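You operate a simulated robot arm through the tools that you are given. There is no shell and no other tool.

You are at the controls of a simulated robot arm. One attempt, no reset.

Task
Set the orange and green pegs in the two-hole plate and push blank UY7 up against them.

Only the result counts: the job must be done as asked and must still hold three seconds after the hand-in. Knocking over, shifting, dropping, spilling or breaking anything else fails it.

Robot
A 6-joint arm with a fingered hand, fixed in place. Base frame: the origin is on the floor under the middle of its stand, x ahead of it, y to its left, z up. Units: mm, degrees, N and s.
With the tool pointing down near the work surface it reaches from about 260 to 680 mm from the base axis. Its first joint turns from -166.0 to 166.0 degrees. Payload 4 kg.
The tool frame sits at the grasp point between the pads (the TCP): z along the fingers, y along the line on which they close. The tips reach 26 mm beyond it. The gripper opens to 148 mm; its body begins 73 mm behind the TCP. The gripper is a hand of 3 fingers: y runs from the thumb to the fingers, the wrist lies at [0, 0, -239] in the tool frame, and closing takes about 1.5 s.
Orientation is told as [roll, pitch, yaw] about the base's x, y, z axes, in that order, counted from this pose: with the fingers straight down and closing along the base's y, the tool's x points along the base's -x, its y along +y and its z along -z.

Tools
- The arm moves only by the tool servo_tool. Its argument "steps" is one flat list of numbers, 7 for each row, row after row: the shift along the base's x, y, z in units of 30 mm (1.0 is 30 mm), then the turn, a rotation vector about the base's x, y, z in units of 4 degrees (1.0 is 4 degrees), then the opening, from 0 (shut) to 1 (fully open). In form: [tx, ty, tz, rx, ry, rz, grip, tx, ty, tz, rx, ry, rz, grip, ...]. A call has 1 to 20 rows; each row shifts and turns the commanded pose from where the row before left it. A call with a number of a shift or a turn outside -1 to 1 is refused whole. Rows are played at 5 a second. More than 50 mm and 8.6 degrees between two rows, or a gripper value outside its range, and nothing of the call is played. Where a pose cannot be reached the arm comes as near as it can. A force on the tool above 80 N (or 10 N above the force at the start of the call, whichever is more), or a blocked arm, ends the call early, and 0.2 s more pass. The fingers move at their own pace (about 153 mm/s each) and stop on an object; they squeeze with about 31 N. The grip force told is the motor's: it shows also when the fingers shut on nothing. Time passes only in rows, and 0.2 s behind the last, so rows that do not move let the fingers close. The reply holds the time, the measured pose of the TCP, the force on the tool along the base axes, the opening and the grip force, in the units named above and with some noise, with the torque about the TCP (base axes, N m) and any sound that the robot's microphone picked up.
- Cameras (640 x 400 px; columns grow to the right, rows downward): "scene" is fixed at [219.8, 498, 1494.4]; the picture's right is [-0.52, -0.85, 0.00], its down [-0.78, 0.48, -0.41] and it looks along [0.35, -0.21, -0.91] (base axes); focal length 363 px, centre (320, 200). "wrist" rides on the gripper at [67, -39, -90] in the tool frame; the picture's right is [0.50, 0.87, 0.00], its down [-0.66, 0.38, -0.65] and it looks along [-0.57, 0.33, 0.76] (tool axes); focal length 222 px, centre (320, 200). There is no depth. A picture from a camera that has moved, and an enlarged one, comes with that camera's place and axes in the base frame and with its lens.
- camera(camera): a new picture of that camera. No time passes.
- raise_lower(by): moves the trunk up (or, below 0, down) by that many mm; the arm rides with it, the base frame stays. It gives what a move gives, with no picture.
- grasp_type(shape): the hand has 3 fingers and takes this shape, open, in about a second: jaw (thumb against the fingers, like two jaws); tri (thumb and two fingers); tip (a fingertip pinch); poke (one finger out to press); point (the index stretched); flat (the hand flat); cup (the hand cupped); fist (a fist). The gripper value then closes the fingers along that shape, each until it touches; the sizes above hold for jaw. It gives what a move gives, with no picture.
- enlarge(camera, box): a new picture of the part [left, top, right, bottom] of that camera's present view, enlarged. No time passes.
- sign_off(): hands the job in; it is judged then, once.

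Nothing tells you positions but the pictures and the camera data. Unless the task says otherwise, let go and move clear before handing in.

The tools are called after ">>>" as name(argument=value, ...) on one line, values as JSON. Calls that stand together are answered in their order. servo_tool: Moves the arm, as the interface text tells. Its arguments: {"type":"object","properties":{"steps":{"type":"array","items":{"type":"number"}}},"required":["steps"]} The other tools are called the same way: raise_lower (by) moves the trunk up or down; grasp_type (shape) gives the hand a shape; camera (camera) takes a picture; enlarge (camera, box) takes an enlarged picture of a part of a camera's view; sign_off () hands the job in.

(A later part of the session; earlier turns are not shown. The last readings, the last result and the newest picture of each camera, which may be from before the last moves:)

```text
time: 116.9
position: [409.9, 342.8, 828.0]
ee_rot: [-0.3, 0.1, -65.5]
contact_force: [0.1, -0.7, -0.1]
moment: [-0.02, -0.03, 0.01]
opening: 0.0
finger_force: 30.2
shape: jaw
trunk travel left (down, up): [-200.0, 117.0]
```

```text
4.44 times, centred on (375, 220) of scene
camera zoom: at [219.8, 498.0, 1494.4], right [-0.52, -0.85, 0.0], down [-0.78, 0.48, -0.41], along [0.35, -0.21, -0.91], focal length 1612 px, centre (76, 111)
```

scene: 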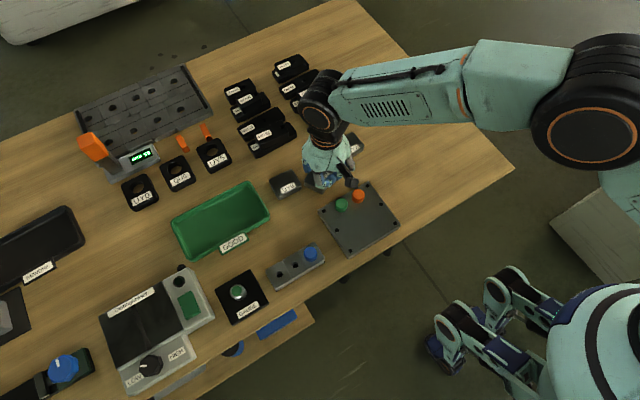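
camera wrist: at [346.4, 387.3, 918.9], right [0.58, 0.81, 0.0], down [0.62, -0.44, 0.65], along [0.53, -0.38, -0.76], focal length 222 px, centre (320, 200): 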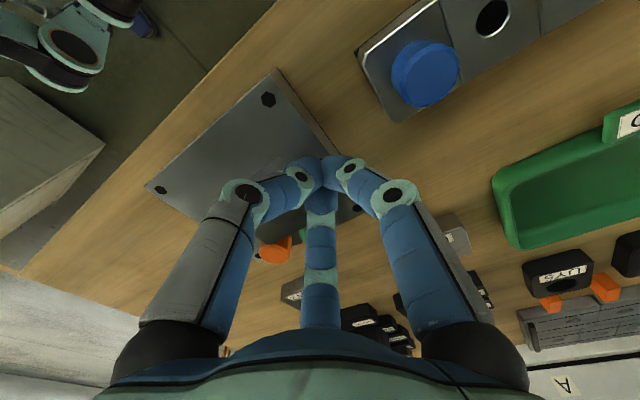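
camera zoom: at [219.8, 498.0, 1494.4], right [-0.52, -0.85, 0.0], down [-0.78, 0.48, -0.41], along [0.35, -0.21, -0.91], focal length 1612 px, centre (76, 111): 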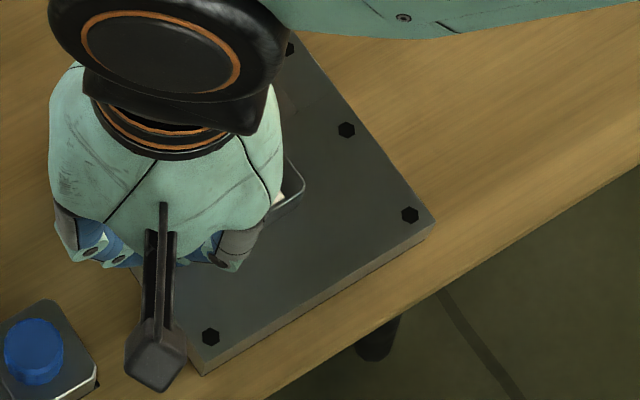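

No contact yet. I continue toward -y in steps, tracking the blank's near corner in the scene view.

>>> servo_tool(steps=[0, -0.1, 0, 0, 0, 0, 0, 0, -0.1, 0, 0, 0, 0, 0, 0, 0, 0, 0, 0, 0, 0])

>>> enlarge(camera="scene", box=[325, 175, 425, 265])

>>> servo_tool(steps=[0, -0.1, 0, 0, 0, 0, 0, 0, -0.1, 0, 0, 0, 0, 0, 0, 0, 0, 0, 0, 0, 0])

>>> enlarge(camera="scene", box=[325, 175, 425, 265])

>>> camera(camera="wrist")

```text
time: 117.7
position: [409.1, 336.9, 826.5]
ee_rot: [-0.2, 0.1, -65.5]
contact_force: [0.9, 2.5, 0.9]
moment: [0.03, 0.0, -0.02]
opening: 0.0
finger_force: 31.4
shape: jaw
trunk travel left (down, up): [-200.0, 117.0]
```

```text
4.44 times, centred on (375, 220) of scene
camera zoom: at [219.8, 498.0, 1494.4], right [-0.52, -0.85, 0.0], down [-0.78, 0.48, -0.41], along [0.35, -0.21, -0.91], focal length 1612 px, centre (76, 111)
```

zoom: 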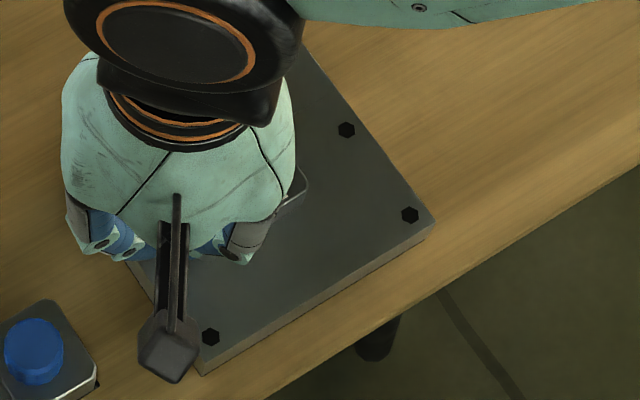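

```text
time: 118.5
position: [409.3, 330.5, 827.3]
ee_rot: [-0.4, 0.0, -65.5]
contact_force: [0.0, 2.9, 3.0]
moment: [0.05, -0.02, 0.01]
opening: 0.1
finger_force: 30.9
shape: jaw
trunk travel left (down, up): [-200.0, 117.0]
```

```text
4.44 times, centred on (375, 220) of scene
camera zoom: at [219.8, 498.0, 1494.4], right [-0.52, -0.85, 0.0], down [-0.78, 0.48, -0.41], along [0.35, -0.21, -0.91], focal length 1612 px, centre (76, 111)
```

zoom: 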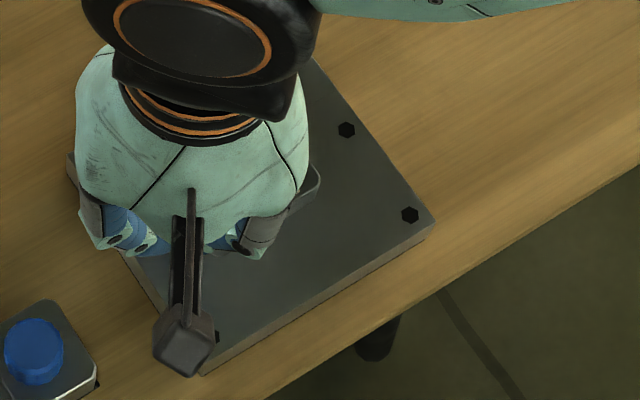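

```text
taken
camera wrist: at [345.9, 375.6, 918.2], right [0.58, 0.81, 0.0], down [0.62, -0.44, 0.65], along [0.53, -0.38, -0.76], focal length 222 px, centre (320, 200)
```

wrist: 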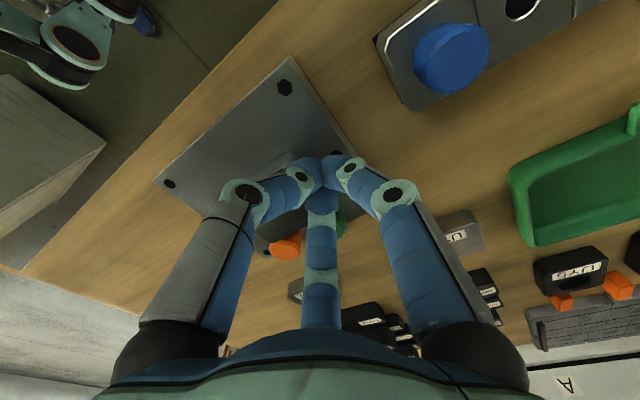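

The blank is sliding along as intended, about 7 mm so far at 3 N. I push roughly 7 mm more.

>>> servo_tool(steps=[0, -0.08, 0, 0, 0, 0, 0, 0, -0.08, 0, 0, 0, 0, 0, 0, -0.06, 0, 0, 0, 0, 0, 0, 0, 0, 0, 0, 0, 0])

>>> enlarge(camera="scene", box=[325, 175, 425, 265])

>>> camera(camera="wrist")

```text
time: 119.5
position: [410.4, 322.6, 827.5]
ee_rot: [-0.3, 0.1, -65.5]
contact_force: [0.6, 1.7, 1.2]
moment: [0.03, 0.01, 0.02]
opening: 0.1
finger_force: 30.7
shape: jaw
trunk travel left (down, up): [-200.0, 117.0]
```

```text
4.44 times, centred on (375, 220) of scene
camera zoom: at [219.8, 498.0, 1494.4], right [-0.52, -0.85, 0.0], down [-0.78, 0.48, -0.41], along [0.35, -0.21, -0.91], focal length 1612 px, centre (76, 111)
```

zoom: 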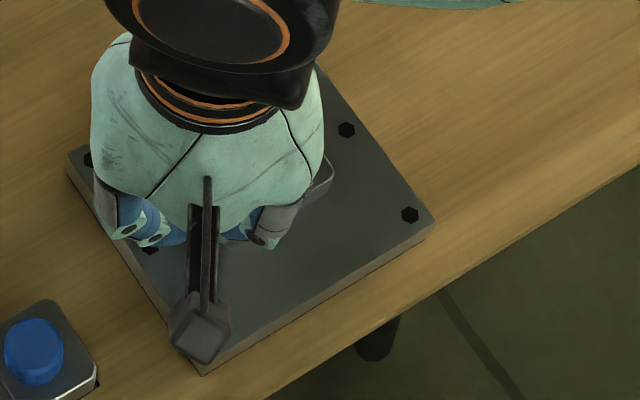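

```text
taken
camera wrist: at [346.5, 368.1, 918.3], right [0.58, 0.81, 0.0], down [0.62, -0.44, 0.65], along [0.53, -0.38, -0.76], focal length 222 px, centre (320, 200)
```

wrist: 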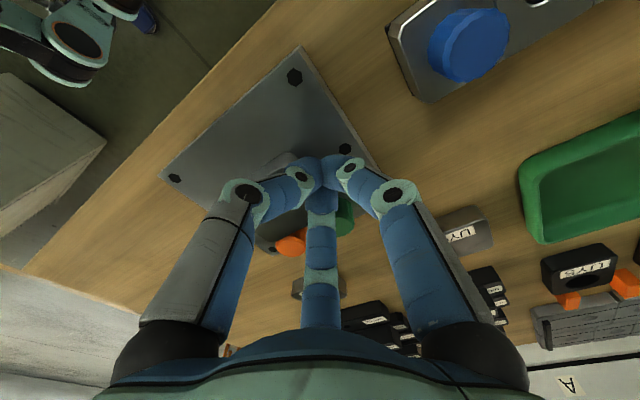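

The near corner is where I wanted it. I back off toward +y, lift, and look from above again.

>>> servo_tool(steps=[0, 0.15, 0, 0, 0, 0, 0, 0, 0.3, 0.1, 0, 0, 0, 0, 0, 0, 0.8, 0, 0, 0, 0, 0, 0, 0.8, 0, 0, 0, 0, -0.5, -0.6, 0.4, 0, 0, 0, 0.3, -0.6, -0.7, 0, 0, 0, 0, 0.6, -0.5, -0.4, 0, 0, 0, 0, 0.6, 0, 0, 0, 0, 0, 0, 0.6, 0, 0, 0, 0, 0, 0, 0.6])

>>> camera(camera="wrist")

>>> enlarge(camera="wrist", box=[250, 80, 430, 230])

>>> enlarge(camera="scene", box=[325, 175, 425, 265])

```text
time: 121.5
position: [363.7, 285.7, 891.9]
ee_rot: [-0.2, 0.0, -65.5]
contact_force: [0.3, -0.3, -0.2]
moment: [0.01, 0.01, -0.02]
opening: 88.3
finger_force: 0.0
shape: jaw
trunk travel left (down, up): [-200.0, 117.0]
```

```text
taken
camera wrist: at [299.9, 331.4, 983.2], right [0.58, 0.81, 0.0], down [0.62, -0.44, 0.65], along [0.53, -0.38, -0.76], focal length 222 px, centre (320, 200)
```

wrist: 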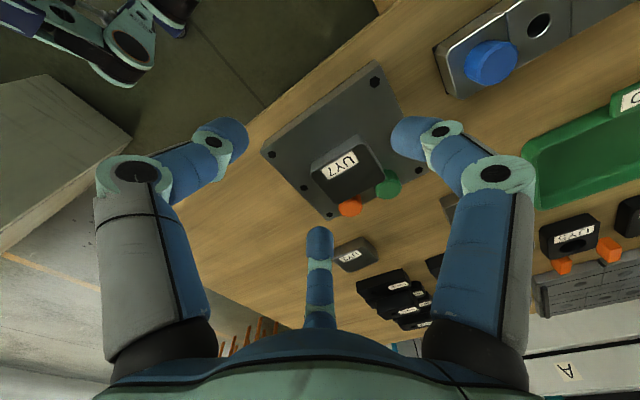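

```text
2.67 times, centred on (340, 155) of wrist
camera zoom: at [299.9, 331.4, 983.2], right [0.58, 0.81, 0.0], down [0.62, -0.44, 0.65], along [0.53, -0.38, -0.76], focal length 592 px, centre (267, 320)
```

zoom: 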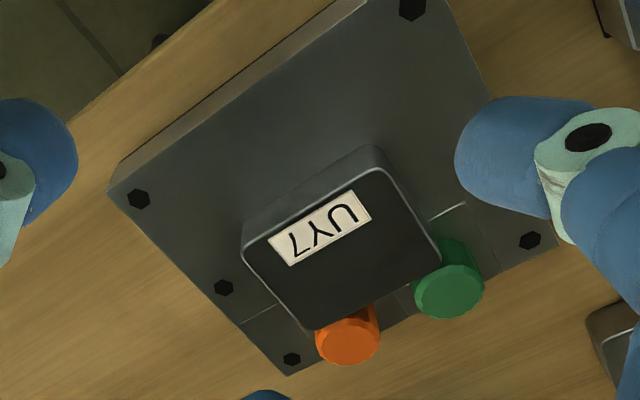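

```text
4.44 times, centred on (375, 220) of scene
camera zoom: at [219.8, 498.0, 1494.4], right [-0.52, -0.85, 0.0], down [-0.78, 0.48, -0.41], along [0.35, -0.21, -0.91], focal length 1612 px, centre (76, 111)
```

zoom: 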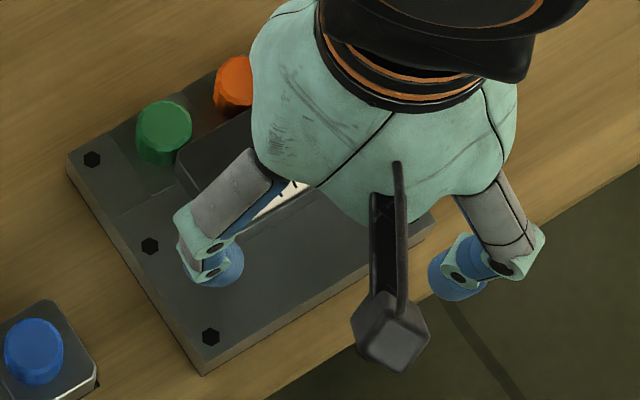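

UY7 is now centred on the pegs at (409, 285) and within about 2° of square, a few millimetres short of them. I'll close the hand, lower behind the middle of its near face and make the final push in +x.

>>> servo_tool(steps=[0, 0.03, 0, 0, 0, 0, 0.3, 0, 0, 0, 0, 0, 0, 0, 0, 0, 0, 0, 0, 0, 0, 0, 0, -0.5, 0, 0, 0, 0, 0, 0, -0.7, 0, 0, 0, 0, 0, 0, -0.6, 0, 0, 0, 0, 0, 0, -0.4, 0, 0, 0, 0, 0, 0, 0, 0, 0, 0, 0, 0, 0, 0, 0, 0, 0, 0])

>>> camera(camera="wrist")

>>> enlarge(camera="scene", box=[325, 175, 425, 265])

```text
time: 123.5
position: [363.3, 285.1, 824.1]
ee_rot: [-0.3, 0.2, -65.4]
contact_force: [-1.2, 0.5, -0.4]
moment: [0.01, -0.01, -0.01]
opening: 0.0
finger_force: 31.4
shape: jaw
trunk travel left (down, up): [-200.0, 117.0]
```

```text
taken
camera wrist: at [299.8, 330.1, 916.0], right [0.58, 0.81, 0.0], down [0.62, -0.44, 0.65], along [0.53, -0.38, -0.76], focal length 222 px, centre (320, 200)
```

wrist: 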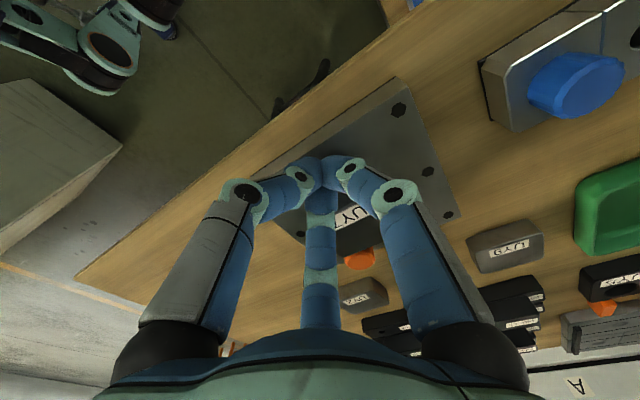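

```text
4.44 times, centred on (375, 220) of scene
camera zoom: at [219.8, 498.0, 1494.4], right [-0.52, -0.85, 0.0], down [-0.78, 0.48, -0.41], along [0.35, -0.21, -0.91], focal length 1612 px, centre (76, 111)
```

zoom: 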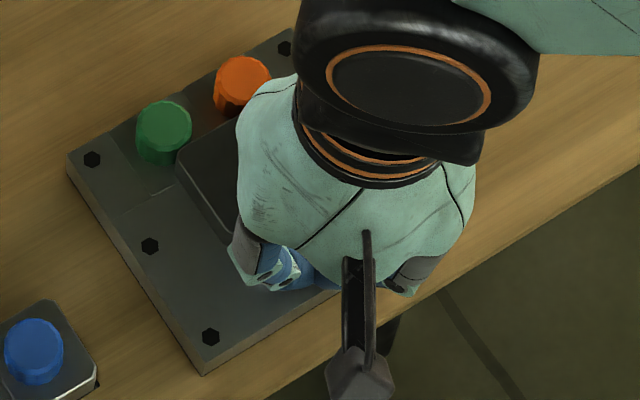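

In position. I push forward gently, checking the force after each small advance.

>>> servo_tool(steps=[0.1, 0.03, 0.03, 0, 0, 0, 0, 0.1, 0.02, 0.01, 0, 0, 0, 0, 0.07, 0.01, 0, 0, 0, 0, 0, 0, 0, 0, 0, 0, 0, 0])

>>> enlarge(camera="scene", box=[325, 175, 425, 265])

>>> servo_tool(steps=[0.06, 0, 0, 0, 0, 0, 0, 0, 0, 0, 0, 0, 0, 0])

>>> enlarge(camera="scene", box=[325, 175, 425, 265])

>>> camera(camera="wrist")

```text
time: 124.5
position: [371.7, 288.6, 825.1]
ee_rot: [-0.4, 0.1, -65.5]
contact_force: [0.3, -0.3, 0.1]
moment: [0.02, 0.01, 0.0]
opening: 0.3
finger_force: 31.1
shape: jaw
trunk travel left (down, up): [-200.0, 117.0]
```

```text
4.44 times, centred on (375, 220) of scene
camera zoom: at [219.8, 498.0, 1494.4], right [-0.52, -0.85, 0.0], down [-0.78, 0.48, -0.41], along [0.35, -0.21, -0.91], focal length 1612 px, centre (76, 111)
```

zoom: 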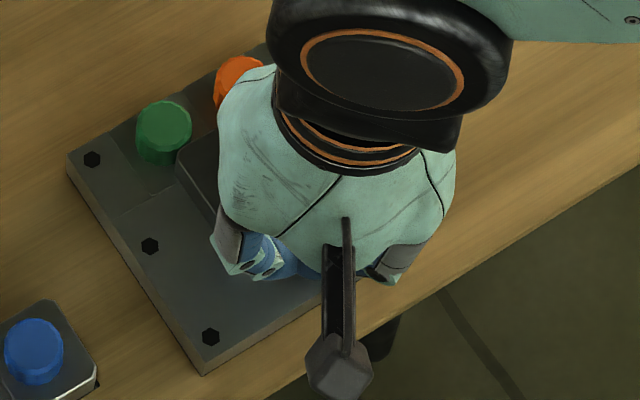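

```text
time: 125.1
position: [372.1, 288.1, 826.4]
ee_rot: [-0.3, 0.1, -65.5]
contact_force: [-0.9, 0.3, 0.1]
moment: [0.02, -0.01, 0.03]
opening: 0.0
finger_force: 30.8
shape: jaw
trunk travel left (down, up): [-200.0, 117.0]
```

```text
4.44 times, centred on (375, 220) of scene
camera zoom: at [219.8, 498.0, 1494.4], right [-0.52, -0.85, 0.0], down [-0.78, 0.48, -0.41], along [0.35, -0.21, -0.91], focal length 1612 px, centre (76, 111)
```

zoom: 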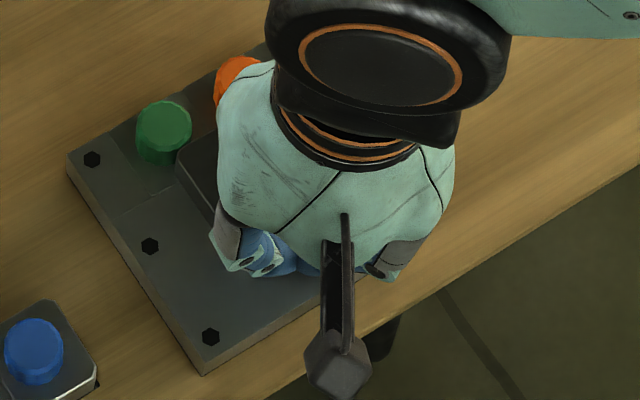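

```text
taken
camera wrist: at [308.8, 333.6, 917.5], right [0.58, 0.81, 0.0], down [0.62, -0.44, 0.65], along [0.53, -0.38, -0.76], focal length 222 px, centre (320, 200)
```

wrist: 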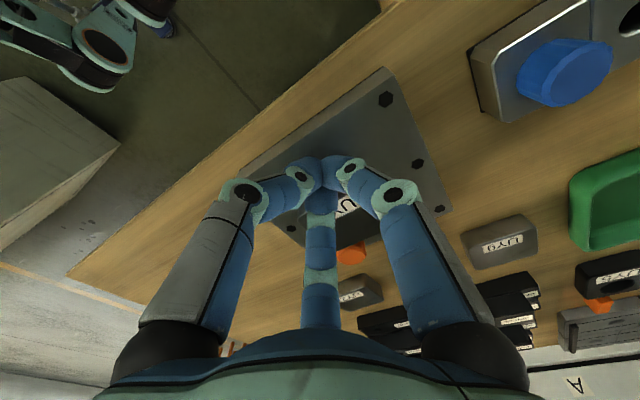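

No contact yet. I continue in 2 mm steps.

>>> servo_tool(steps=[0.06, 0, 0, 0, 0, 0, 0, 0.05, 0, 0, 0, 0, 0, 0, 0, 0, 0, 0, 0, 0, 0])

>>> enlarge(camera="scene", box=[325, 175, 425, 265])

>>> servo_tool(steps=[0.05, 0, 0, 0, 0, 0, 0, 0, 0, 0, 0, 0, 0, 0])

>>> enlarge(camera="scene", box=[325, 175, 425, 265])

>>> enlarge(camera="wrist", box=[270, 120, 430, 270])

```text
time: 125.9
position: [375.6, 288.1, 826.0]
ee_rot: [-0.3, 0.1, -65.4]
contact_force: [-0.3, 0.8, 0.4]
moment: [-0.01, -0.01, 0.0]
opening: 0.0
finger_force: 31.0
shape: jaw
trunk travel left (down, up): [-200.0, 117.0]
```

```text
4.44 times, centred on (375, 220) of scene
camera zoom: at [219.8, 498.0, 1494.4], right [-0.52, -0.85, 0.0], down [-0.78, 0.48, -0.41], along [0.35, -0.21, -0.91], focal length 1612 px, centre (76, 111)
```

zoom: 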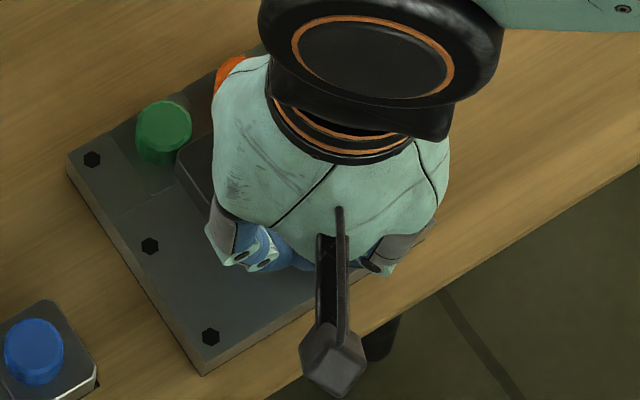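

```text
time: 126.5
position: [376.0, 288.5, 825.8]
ee_rot: [-0.3, 0.1, -65.6]
contact_force: [-3.9, 1.2, 4.4]
moment: [0.02, 0.03, -0.01]
opening: 0.0
finger_force: 31.0
shape: jaw
trunk travel left (down, up): [-200.0, 117.0]
```

```text
4.44 times, centred on (375, 220) of scene
camera zoom: at [219.8, 498.0, 1494.4], right [-0.52, -0.85, 0.0], down [-0.78, 0.48, -0.41], along [0.35, -0.21, -0.91], focal length 1612 px, centre (76, 111)
```

zoom: 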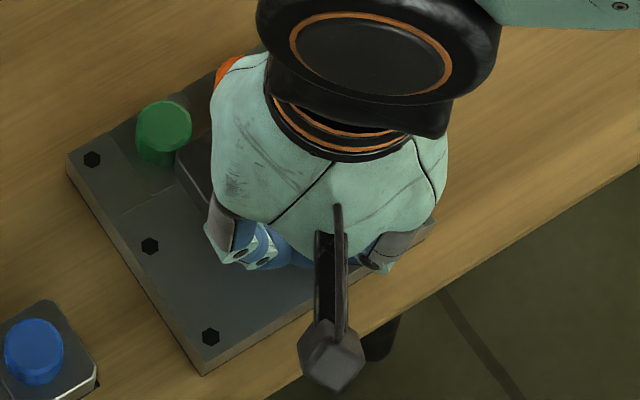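

```text
2.67 times, centred on (350, 195) of wrist
camera zoom: at [313.2, 333.5, 917.2], right [0.58, 0.81, 0.0], down [0.62, -0.44, 0.65], along [0.53, -0.38, -0.76], focal length 592 px, centre (240, 213)
```

zoom: 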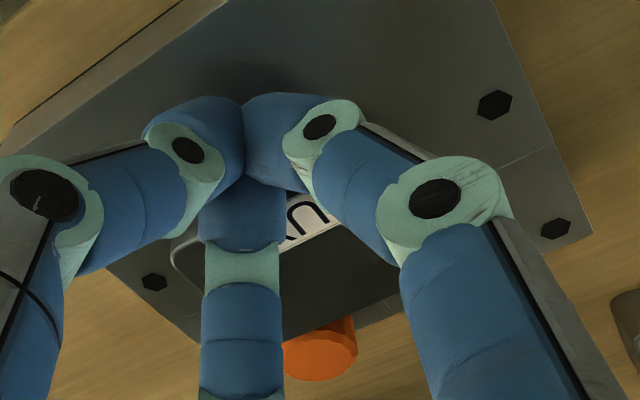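

Contact with the blank at about 4 N. I continue in small steps until the force rises as it meets the pegs.

>>> servo_tool(steps=[0.05, 0, 0, 0, 0, 0, 0, 0, 0, 0, 0, 0, 0, 0])

>>> enlarge(camera="wrist", box=[270, 120, 430, 270])

>>> servo_tool(steps=[0.05, 0, 0, 0, 0, 0, 0, 0, 0, 0, 0, 0, 0, 0])

>>> enlarge(camera="wrist", box=[270, 120, 430, 270])

>>> enlarge(camera="scene", box=[325, 175, 425, 265])

```text
time: 127.1
position: [377.9, 287.5, 825.1]
ee_rot: [-0.3, 0.1, -65.4]
contact_force: [-6.5, 0.3, 2.6]
moment: [0.02, 0.12, 0.01]
opening: 0.2
finger_force: 31.2
shape: jaw
trunk travel left (down, up): [-200.0, 117.0]
```

```text
2.67 times, centred on (350, 195) of wrist
camera zoom: at [313.9, 333.7, 917.5], right [0.58, 0.81, 0.0], down [0.62, -0.44, 0.65], along [0.53, -0.38, -0.76], focal length 592 px, centre (240, 213)
```

zoom: 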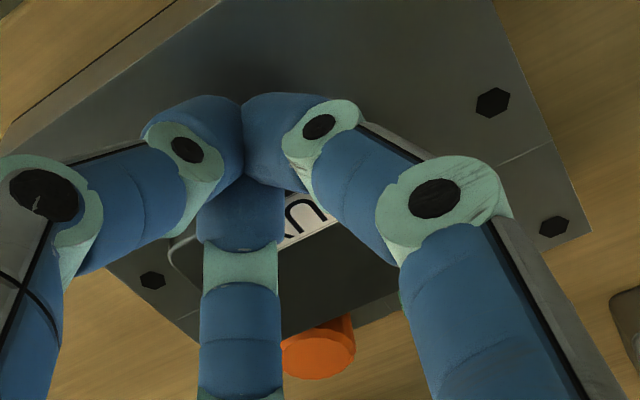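

```text
time: 127.7
position: [378.5, 288.2, 826.9]
ee_rot: [-0.1, 0.1, -65.5]
contact_force: [-12.0, 1.7, 4.3]
moment: [0.02, 0.22, -0.07]
opening: 0.0
finger_force: 31.0
shape: jaw
trunk travel left (down, up): [-200.0, 117.0]
```

```text
2.67 times, centred on (350, 195) of wrist
camera zoom: at [315.3, 333.7, 917.6], right [0.58, 0.81, 0.0], down [0.62, -0.44, 0.65], along [0.53, -0.38, -0.76], focal length 592 px, centre (240, 213)
```

zoom: 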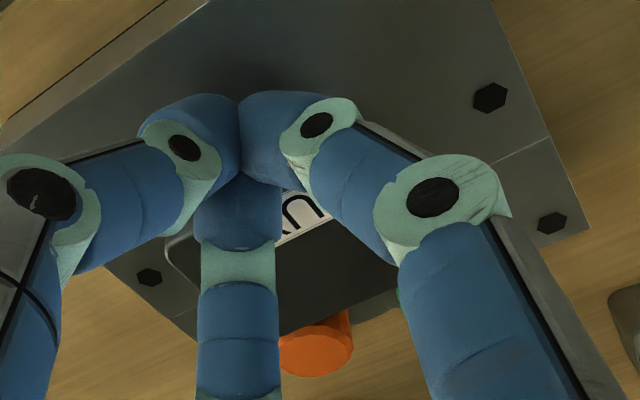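

```text
4.44 times, centred on (375, 220) of scene
camera zoom: at [219.8, 498.0, 1494.4], right [-0.52, -0.85, 0.0], down [-0.78, 0.48, -0.41], along [0.35, -0.21, -0.91], focal length 1612 px, centre (76, 111)
```

zoom: 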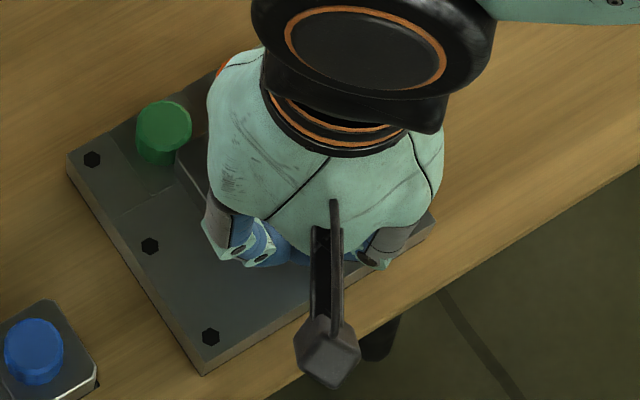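

The force rose steadily to 12 N, so the blank is bearing on the pegs. I back straight off, lift, and move the arm aside for an unobstructed view.

>>> servo_tool(steps=[-0.1, 0, 0, 0, 0, 0, 0, -0.3, 0, 0, 0, 0, 0, 0, -0.3, 0, 0.3, 0, 0, 0, 0, 0, 0, 0.8, 0, 0, 0, 0, 0, 0, 0.9, 0, 0, 0, 0.3, -0.1, 0, 0.5, 0, 0, 0, 0.6, 0, 0, 0, 0, 0, 0, 0.6, 0, 0, 0, 0, 0, 0, 0.6])

>>> camera(camera="wrist")

>>> enlarge(camera="wrist", box=[260, 70, 440, 220])

>>> enlarge(camera="wrist", box=[320, 120, 420, 210])

>>> enlarge(camera="scene", box=[325, 175, 425, 265])

```text
time: 129.5
position: [357.3, 289.7, 900.8]
ee_rot: [-0.2, 0.1, -65.5]
contact_force: [0.3, 0.8, 0.7]
moment: [0.01, 0.0, 0.03]
opening: 88.2
finger_force: 0.0
shape: jaw
trunk travel left (down, up): [-200.0, 117.0]
```

```text
taken
camera wrist: at [292.6, 334.6, 991.9], right [0.58, 0.81, 0.0], down [0.62, -0.44, 0.65], along [0.53, -0.38, -0.76], focal length 222 px, centre (320, 200)
```

wrist: 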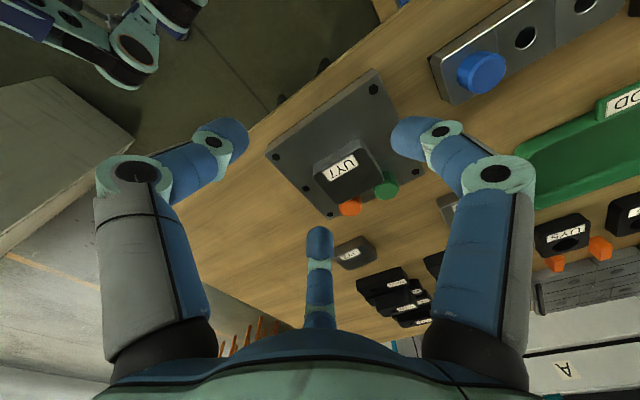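

```text
2.67 times, centred on (350, 145) of wrist
camera zoom: at [292.6, 334.6, 991.9], right [0.58, 0.81, 0.0], down [0.62, -0.44, 0.65], along [0.53, -0.38, -0.76], focal length 592 px, centre (240, 347)
```

zoom: 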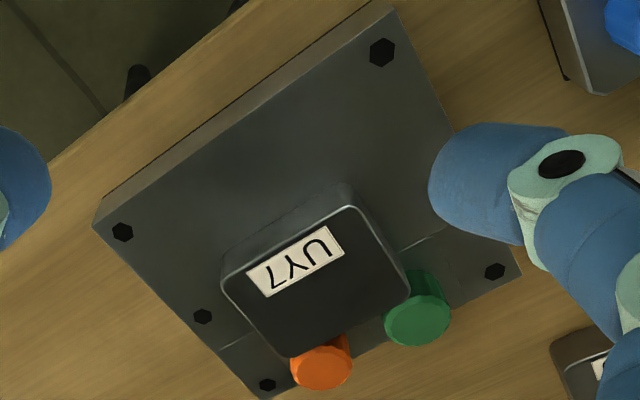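

```text
4.44 times, centred on (370, 165) of wrist
camera zoom: at [292.6, 334.6, 991.9], right [0.58, 0.81, 0.0], down [0.62, -0.44, 0.65], along [0.53, -0.38, -0.76], focal length 987 px, centre (98, 356)
```

zoom: 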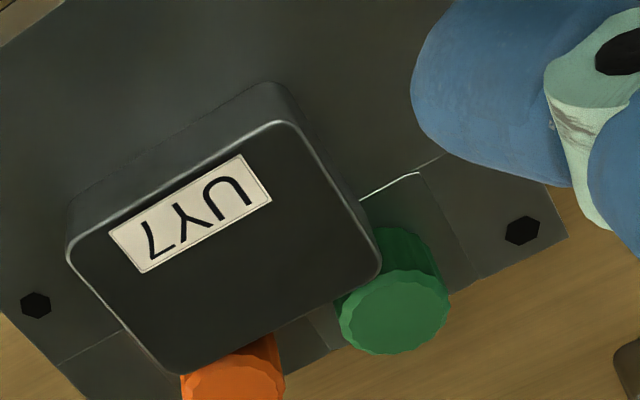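

```text
4.44 times, centred on (375, 220) of scene
camera zoom: at [219.8, 498.0, 1494.4], right [-0.52, -0.85, 0.0], down [-0.78, 0.48, -0.41], along [0.35, -0.21, -0.91], focal length 1612 px, centre (76, 111)
```

zoom: 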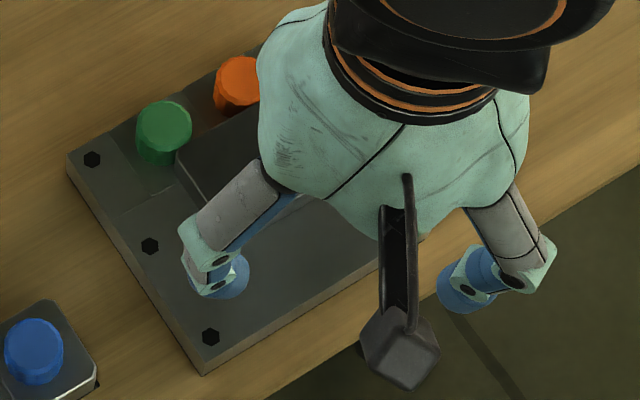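

UY7 is square to the pegs at (410, 283.5). I need to confirm there is no gap, so I move the arm out of the scene camera's line of sight and zoom in.

>>> servo_tool(steps=[-0.3, 0.3, 0.6, 0, 0, 0, 0.6, -0.5, 0.6, 0.8, 0, 0, 0, 0.6, -0.7, 0.8, 0.8, 0, 0, 0, 0.6, -0.7, 0.8, 0.5, 0, 0, 0, 0.6, -0.7, 0.8, 0, 0, 0, 0, 0.6, -0.5, 0.6, 0, 0, 0, 0, 0.6, 0, 0, 0, 0, 0, 0, 0.6, 0, 0, 0, 0, 0, 0, 0.6])

>>> camera(camera="scene")

>>> enlarge(camera="scene", box=[325, 175, 405, 245])

>>> enlarge(camera="scene", box=[335, 180, 385, 225])

>>> camera(camera="wrist")

```text
time: 131.3
position: [251.3, 408.1, 981.4]
ee_rot: [-0.3, 0.1, -65.5]
contact_force: [0.4, 0.3, 0.0]
moment: [0.01, 0.03, 0.01]
opening: 88.2
finger_force: 0.0
shape: jaw
trunk travel left (down, up): [-200.0, 117.0]
```

```text
taken
```

scene: 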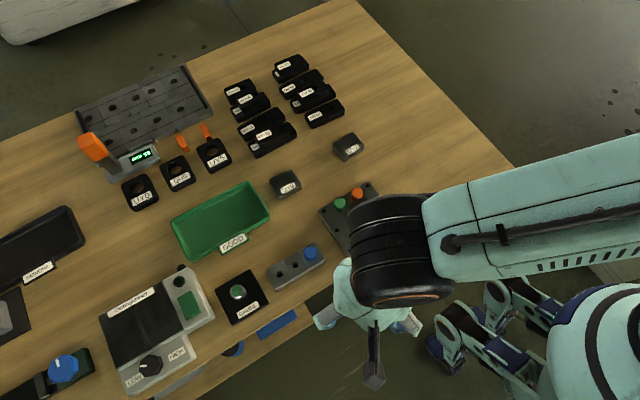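

```text
5.71 times, centred on (365, 210) of scene
camera zoom: at [219.8, 498.0, 1494.4], right [-0.52, -0.85, 0.0], down [-0.78, 0.48, -0.41], along [0.35, -0.21, -0.91], focal length 2072 px, centre (63, 143)
```

zoom: 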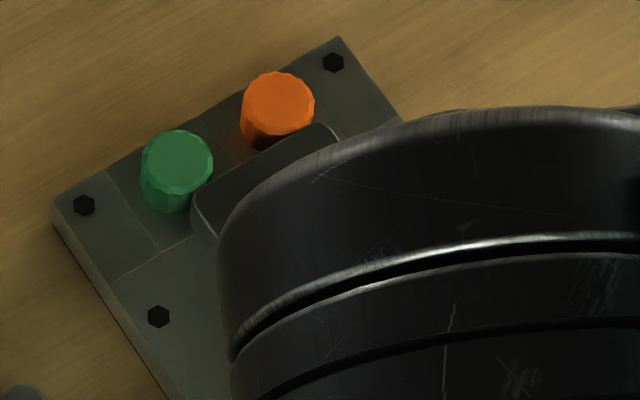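

```text
8.89 times, centred on (360, 202) of scene
camera zoom: at [219.8, 498.0, 1494.4], right [-0.52, -0.85, 0.0], down [-0.78, 0.48, -0.41], along [0.35, -0.21, -0.91], focal length 3224 px, centre (-36, 178)
```

zoom: 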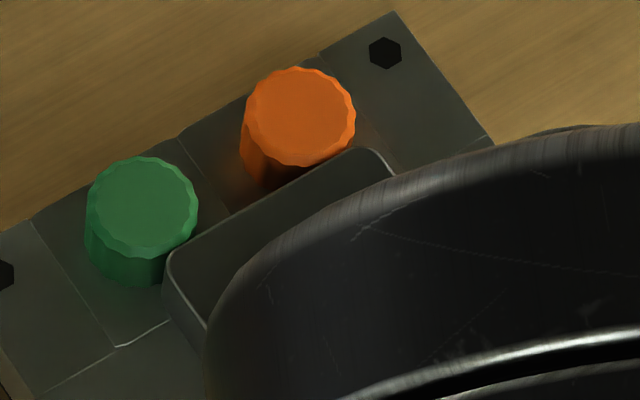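

```text
taken
camera wrist: at [189.6, 453.6, 1073.1], right [0.58, 0.81, 0.0], down [0.62, -0.44, 0.65], along [0.53, -0.38, -0.76], focal length 222 px, centre (320, 200)
```

wrist: 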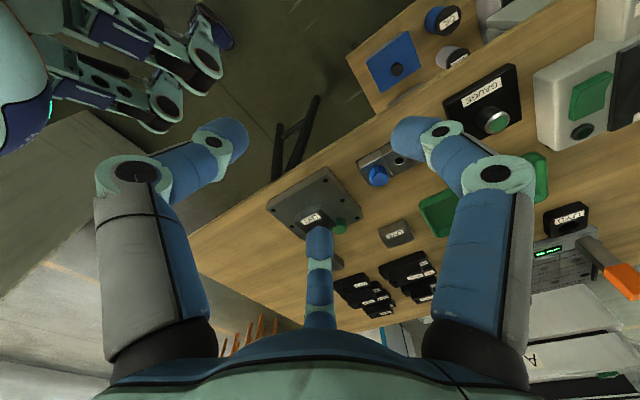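

From this view green touches the blank's corner while orange still shows a gap of about 1 to 2 mm. The blank's top is near z≈805, so my finger had been pushing too high, on its rounded tip. I'll nudge the blank about 4 mm toward +y with the finger lower, then do a final push nearer the orange side.

>>> servo_tool(steps=[0.6, -0.7, 0, 0, 0, 0, 0.5, 0.68, -0.76, 0, 0, 0, 0, 0.2, 0.68, -0.76, 0, 0, 0, 0, 0, 0.68, -0.76, 0, 0, 0, 0, 0, 0.68, -0.76, 0, 0, 0, 0, 0, 0.68, -0.76, -0.3, 0, 0, 0, 0, 0.68, -0.76, -0.6, 0, 0, 0, 0, 0.7, -0.77, -0.6, 0, 0, 0, 0, 0, 0, -0.6, 0, 0, 0, 0, 0, 0, -0.6, 0, 0, 0, 0, 0, 0, 0, 0, 0, 0, 0, 0, 0, 0, 0, 0, 0, 0])

>>> camera(camera="wrist")

>>> enlarge(camera="scene", box=[325, 175, 425, 265])

>>> enlarge(camera="scene", box=[335, 180, 395, 230])

```text
time: 133.9
position: [416.9, 224.0, 902.5]
ee_rot: [-0.3, 0.1, -65.5]
contact_force: [0.4, 0.9, 0.1]
moment: [0.0, 0.0, -0.04]
opening: 0.0
finger_force: 31.1
shape: jaw
trunk travel left (down, up): [-200.0, 117.0]
```

```text
taken
camera wrist: at [354.1, 269.8, 993.5], right [0.58, 0.81, 0.0], down [0.62, -0.44, 0.65], along [0.53, -0.38, -0.76], focal length 222 px, centre (320, 200)
```

wrist: 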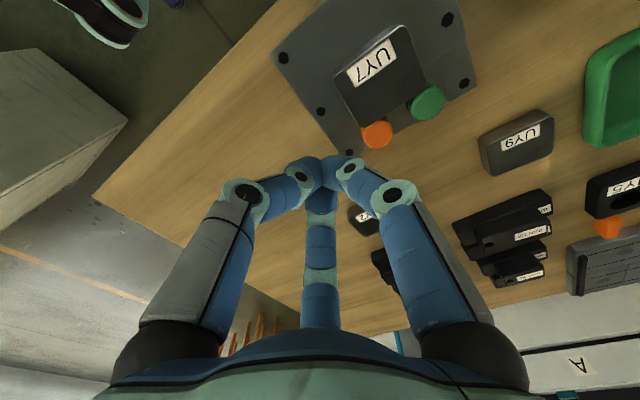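

```text
4.44 times, centred on (375, 220) of scene
camera zoom: at [219.8, 498.0, 1494.4], right [-0.52, -0.85, 0.0], down [-0.78, 0.48, -0.41], along [0.35, -0.21, -0.91], focal length 1612 px, centre (76, 111)
```

zoom: 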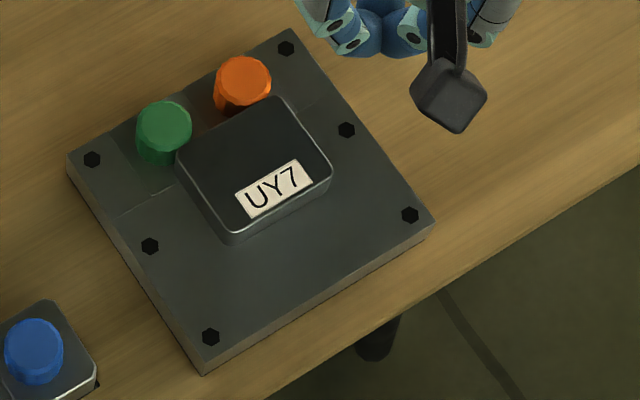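

```text
8.00 times, centred on (365, 205) of scene
camera zoom: at [219.8, 498.0, 1494.4], right [-0.52, -0.85, 0.0], down [-0.78, 0.48, -0.41], along [0.35, -0.21, -0.91], focal length 2901 px, centre (-40, 160)
```

zoom: 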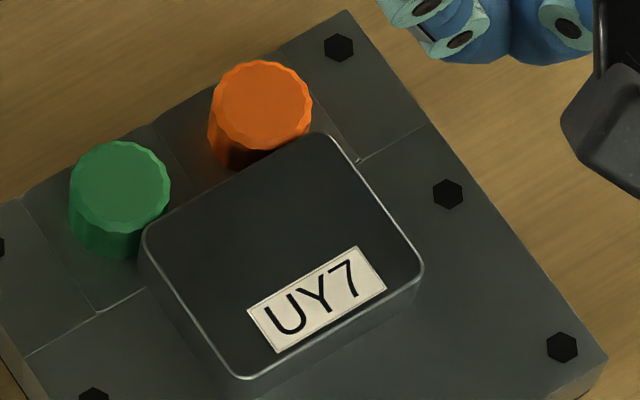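

This is a clear view. UY7 is square with its far face at the pegs, but it sits about 4.5 mm too far to -y, so green meets only its corner. I lower at its -y side, with a lower fingertip this time, and nudge it about 4.5 mm toward +y.

>>> servo_tool(steps=[-0.05, 0, -0.6, 0, 0, 0, 0, 0, 0, -0.8, 0, 0, 0, 0, 0, 0, -0.8, 0, 0, 0, 0, 0, 0, -0.5, 0, 0, 0, 0, 0, 0, -0.15, 0, 0, 0, 0, 0, 0, 0, 0, 0, 0, 0, 0, 0, 0, 0, 0, 0, 0])

>>> camera(camera="wrist")

>>> enlarge(camera="scene", box=[335, 180, 415, 240])

```text
time: 135.5
position: [413.3, 222.7, 816.1]
ee_rot: [-0.3, 0.1, -65.5]
contact_force: [-0.3, -2.7, 1.4]
moment: [0.03, -0.01, 0.01]
opening: 0.1
finger_force: 31.1
shape: jaw
trunk travel left (down, up): [-200.0, 117.0]
```

```text
taken
camera wrist: at [350.4, 269.0, 906.6], right [0.58, 0.81, 0.0], down [0.62, -0.44, 0.65], along [0.53, -0.38, -0.76], focal length 222 px, centre (320, 200)
```

wrist: 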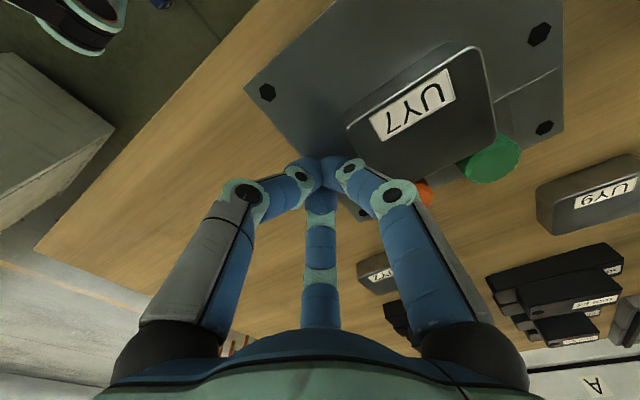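

```text
6.67 times, centred on (375, 210) of scene
camera zoom: at [219.8, 498.0, 1494.4], right [-0.52, -0.85, 0.0], down [-0.78, 0.48, -0.41], along [0.35, -0.21, -0.91], focal length 2418 px, centre (-47, 133)
```

zoom: 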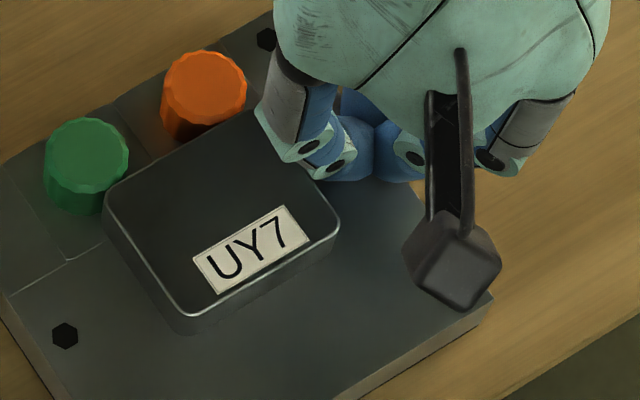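

The fingertip is just touching the blank's -y side at 2.7 N. I push 4.5 mm toward +y.

>>> servo_tool(steps=[0, 0.06, 0, 0, 0, 0, 0, 0, 0.06, 0, 0, 0, 0, 0, 0, 0, 0, 0, 0, 0, 0])

>>> enlarge(camera="scene", box=[335, 180, 415, 240])

>>> camera(camera="wrist")

```text
time: 136.3
position: [414.4, 227.1, 815.7]
ee_rot: [-0.1, 0.1, -65.5]
contact_force: [-0.3, -2.5, 2.5]
moment: [0.06, -0.02, 0.02]
opening: 0.3
finger_force: 31.3
shape: jaw
trunk travel left (down, up): [-200.0, 117.0]
```

```text
6.67 times, centred on (375, 210) of scene
camera zoom: at [219.8, 498.0, 1494.4], right [-0.52, -0.85, 0.0], down [-0.78, 0.48, -0.41], along [0.35, -0.21, -0.91], focal length 2418 px, centre (-47, 133)
```

zoom: 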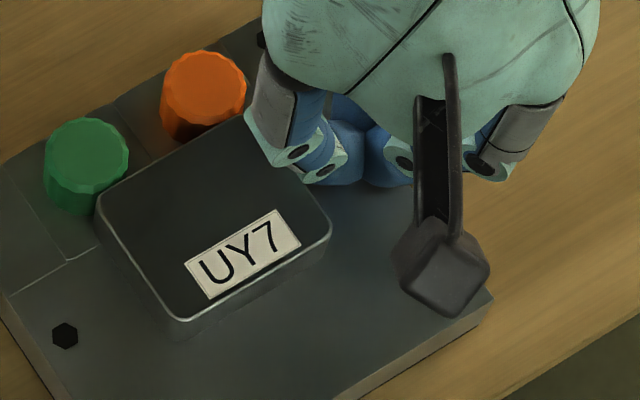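

```text
taken
camera wrist: at [350.6, 272.8, 907.2], right [0.58, 0.81, 0.0], down [0.62, -0.44, 0.65], along [0.53, -0.38, -0.76], focal length 222 px, centre (320, 200)
```

wrist: 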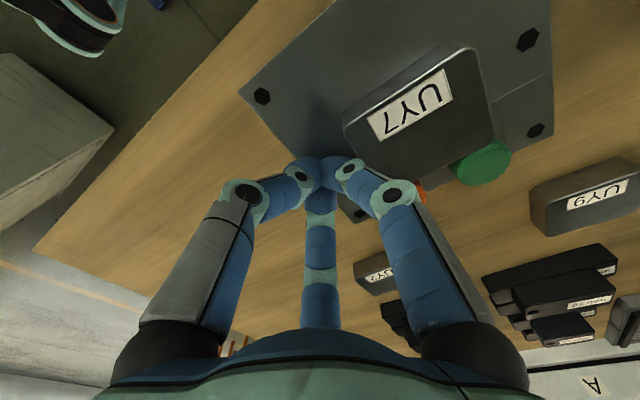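

UY7 is now centred on the pegs to within 1 mm. I retreat, go round behind it, and make the final push with the finger at the lower height.

>>> servo_tool(steps=[0, -0.1, 0, 0, 0, 0, 0, 0, -0.25, 0.1, 0, 0, 0, 0, 0, 0, 0.8, 0, 0, 0, 0, 0, 0, 0.8, 0, 0, 0, 0, -0.4, 0.6, 0, 0, 0, 0, 0, -0.5, 0.6, 0, 0, 0, 0, 0, -0.5, 0.6, 0, 0, 0, 0, 0, -0.5, 0.6, 0, 0, 0, 0, 0, 0, 0, 0, 0, 0, 0, 0, 0, 0, 0, 0, 0, 0, 0])

>>> camera(camera="wrist")

>>> enlarge(camera="scene", box=[335, 180, 415, 240])

```text
time: 138.5
position: [356.1, 287.9, 865.8]
ee_rot: [-0.3, 0.0, -65.5]
contact_force: [0.3, 0.2, 0.2]
moment: [-0.01, 0.0, -0.01]
opening: 0.0
finger_force: 31.2
shape: jaw
trunk travel left (down, up): [-200.0, 117.0]
```

```text
taken
camera wrist: at [293.0, 333.9, 956.4], right [0.58, 0.81, 0.0], down [0.62, -0.44, 0.65], along [0.53, -0.38, -0.76], focal length 222 px, centre (320, 200)
```

wrist: 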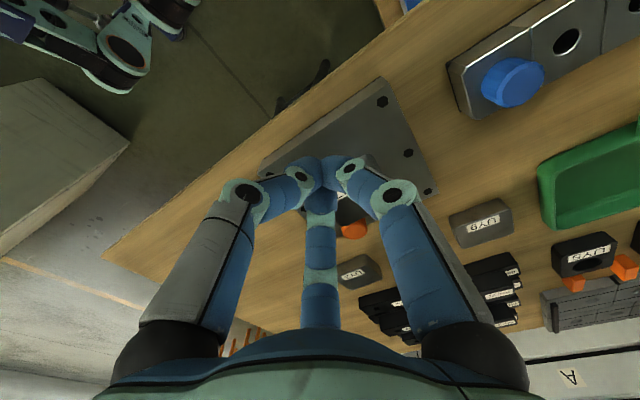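

```text
6.67 times, centred on (375, 210) of scene
camera zoom: at [219.8, 498.0, 1494.4], right [-0.52, -0.85, 0.0], down [-0.78, 0.48, -0.41], along [0.35, -0.21, -0.91], focal length 2418 px, centre (-47, 133)
```

zoom: 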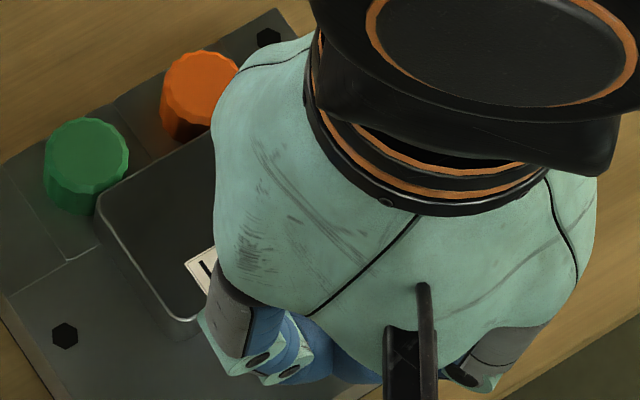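

I lower behind the near face to z≈817.

>>> servo_tool(steps=[0, 0, -0.6, 0, 0, 0, 0, 0, 0, -0.6, 0, 0, 0, 0, 0, 0, -0.4, 0, 0, 0, 0, 0, 0, 0, 0, 0, 0, 0])

>>> servo_tool(steps=[0.1, 0, 0, 0, 0, 0, 0, 0.1, 0, 0, 0, 0, 0, 0, 0.1, 0, 0, 0, 0, 0, 0, 0, 0, 0, 0, 0, 0, 0])

>>> camera(camera="wrist")

>>> enlarge(camera="scene", box=[335, 180, 415, 240])

```text
time: 139.5
position: [357.1, 288.7, 817.2]
ee_rot: [-0.3, 0.1, -65.5]
contact_force: [-0.2, 0.1, -0.8]
moment: [-0.02, 0.0, -0.01]
opening: 0.2
finger_force: 30.4
shape: jaw
trunk travel left (down, up): [-200.0, 117.0]
```

```text
time: 140.5
position: [366.6, 287.6, 818.7]
ee_rot: [-0.3, 0.1, -65.5]
contact_force: [0.2, -0.5, -1.7]
moment: [0.03, -0.01, -0.02]
opening: 0.1
finger_force: 30.8
shape: jaw
trunk travel left (down, up): [-200.0, 117.0]
```

```text
taken
camera wrist: at [302.9, 333.5, 909.9], right [0.58, 0.81, 0.0], down [0.62, -0.44, 0.65], along [0.53, -0.38, -0.76], focal length 222 px, centre (320, 200)
```

wrist: 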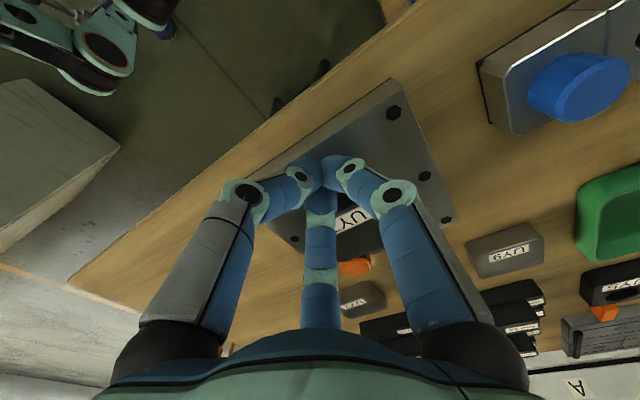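

```text
6.67 times, centred on (375, 210) of scene
camera zoom: at [219.8, 498.0, 1494.4], right [-0.52, -0.85, 0.0], down [-0.78, 0.48, -0.41], along [0.35, -0.21, -0.91], focal length 2418 px, centre (-47, 133)
```

zoom: 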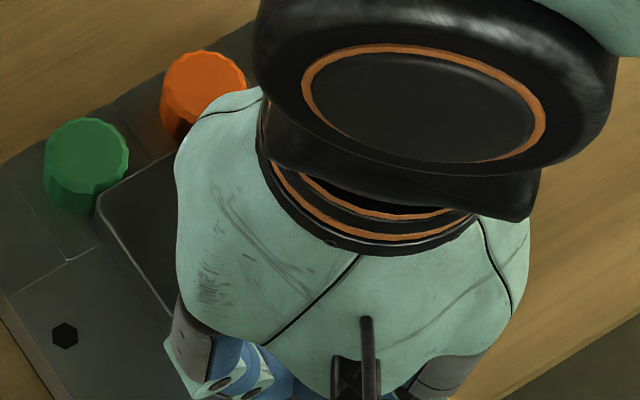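

No contact yet, so I advance in 1.5 to 2 mm steps.

>>> servo_tool(steps=[0.07, 0, -0.02, 0, 0, 0, 0, 0.05, 0, 0, 0, 0, 0, 0, 0, 0, 0, 0, 0, 0, 0])

>>> servo_tool(steps=[0.05, 0, 0, 0, 0, 0, 0, 0, 0, 0, 0, 0, 0, 0])

>>> enlarge(camera="wrist", box=[270, 120, 430, 270])

>>> enlarge(camera="scene", box=[335, 180, 415, 240])

```text
time: 141.3
position: [370.5, 288.4, 818.2]
ee_rot: [-0.3, 0.2, -65.5]
contact_force: [-3.9, -0.5, 3.2]
moment: [-0.03, -0.01, -0.04]
opening: 0.3
finger_force: 31.1
shape: jaw
trunk travel left (down, up): [-200.0, 117.0]
```

```text
time: 141.9
position: [370.0, 288.6, 818.7]
ee_rot: [-0.3, 0.0, -65.6]
contact_force: [-6.7, -2.1, 3.7]
moment: [-0.07, -0.02, -0.14]
opening: 0.3
finger_force: 30.9
shape: jaw
trunk travel left (down, up): [-200.0, 117.0]
```

```text
2.67 times, centred on (350, 195) of wrist
camera zoom: at [307.2, 334.5, 909.4], right [0.58, 0.81, 0.0], down [0.62, -0.44, 0.65], along [0.53, -0.38, -0.76], focal length 592 px, centre (240, 213)
```

zoom: 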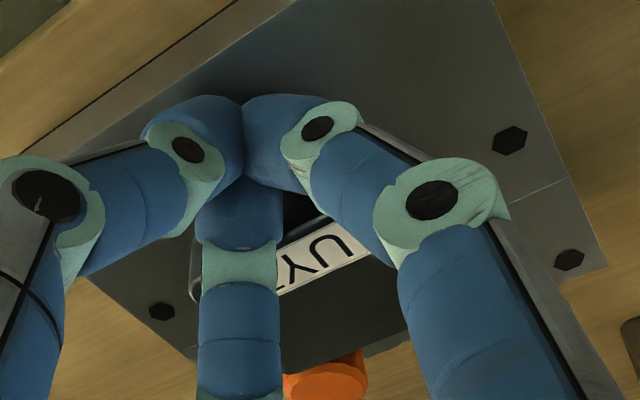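

```text
6.67 times, centred on (375, 210) of scene
camera zoom: at [219.8, 498.0, 1494.4], right [-0.52, -0.85, 0.0], down [-0.78, 0.48, -0.41], along [0.35, -0.21, -0.91], focal length 2418 px, centre (-47, 133)
```

zoom: 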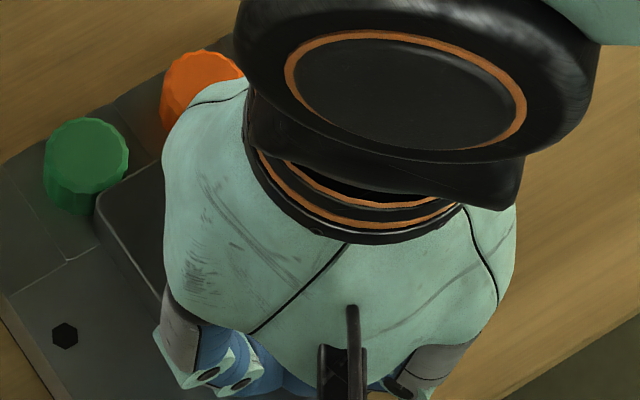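

Contact at 6.7 N. I press slightly more to make sure it is firmly against both pegs.

>>> servo_tool(steps=[0.04, 0, 0, 0, 0, 0, 0, 0, 0, 0, 0, 0, 0, 0])

>>> servo_tool(steps=[0.03, 0, 0, 0, 0, 0, 0, 0, 0, 0, 0, 0, 0, 0])

>>> enlarge(camera="scene", box=[335, 180, 415, 240])

```text
time: 142.5
position: [370.9, 289.5, 818.6]
ee_rot: [-0.3, 0.1, -65.5]
contact_force: [-8.0, -1.1, 2.6]
moment: [-0.06, 0.03, -0.17]
opening: 0.1
finger_force: 31.5
shape: jaw
trunk travel left (down, up): [-200.0, 117.0]
```

```text
time: 143.1
position: [371.5, 288.5, 818.0]
ee_rot: [-0.1, 0.1, -65.5]
contact_force: [-10.3, -1.9, 6.8]
moment: [-0.07, 0.0, -0.15]
opening: 0.0
finger_force: 30.8
shape: jaw
trunk travel left (down, up): [-200.0, 117.0]
```

```text
6.67 times, centred on (375, 210) of scene
camera zoom: at [219.8, 498.0, 1494.4], right [-0.52, -0.85, 0.0], down [-0.78, 0.48, -0.41], along [0.35, -0.21, -0.91], focal length 2418 px, centre (-47, 133)
```

zoom: 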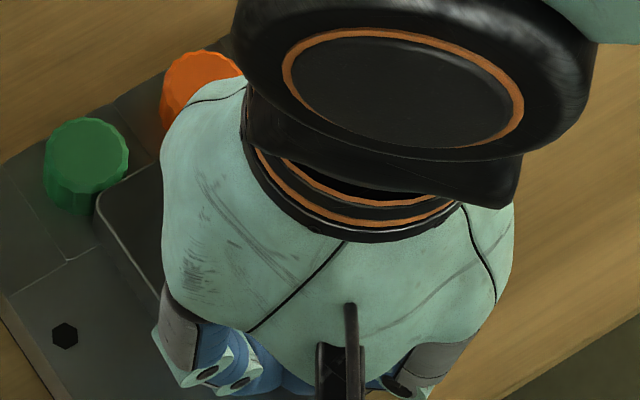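

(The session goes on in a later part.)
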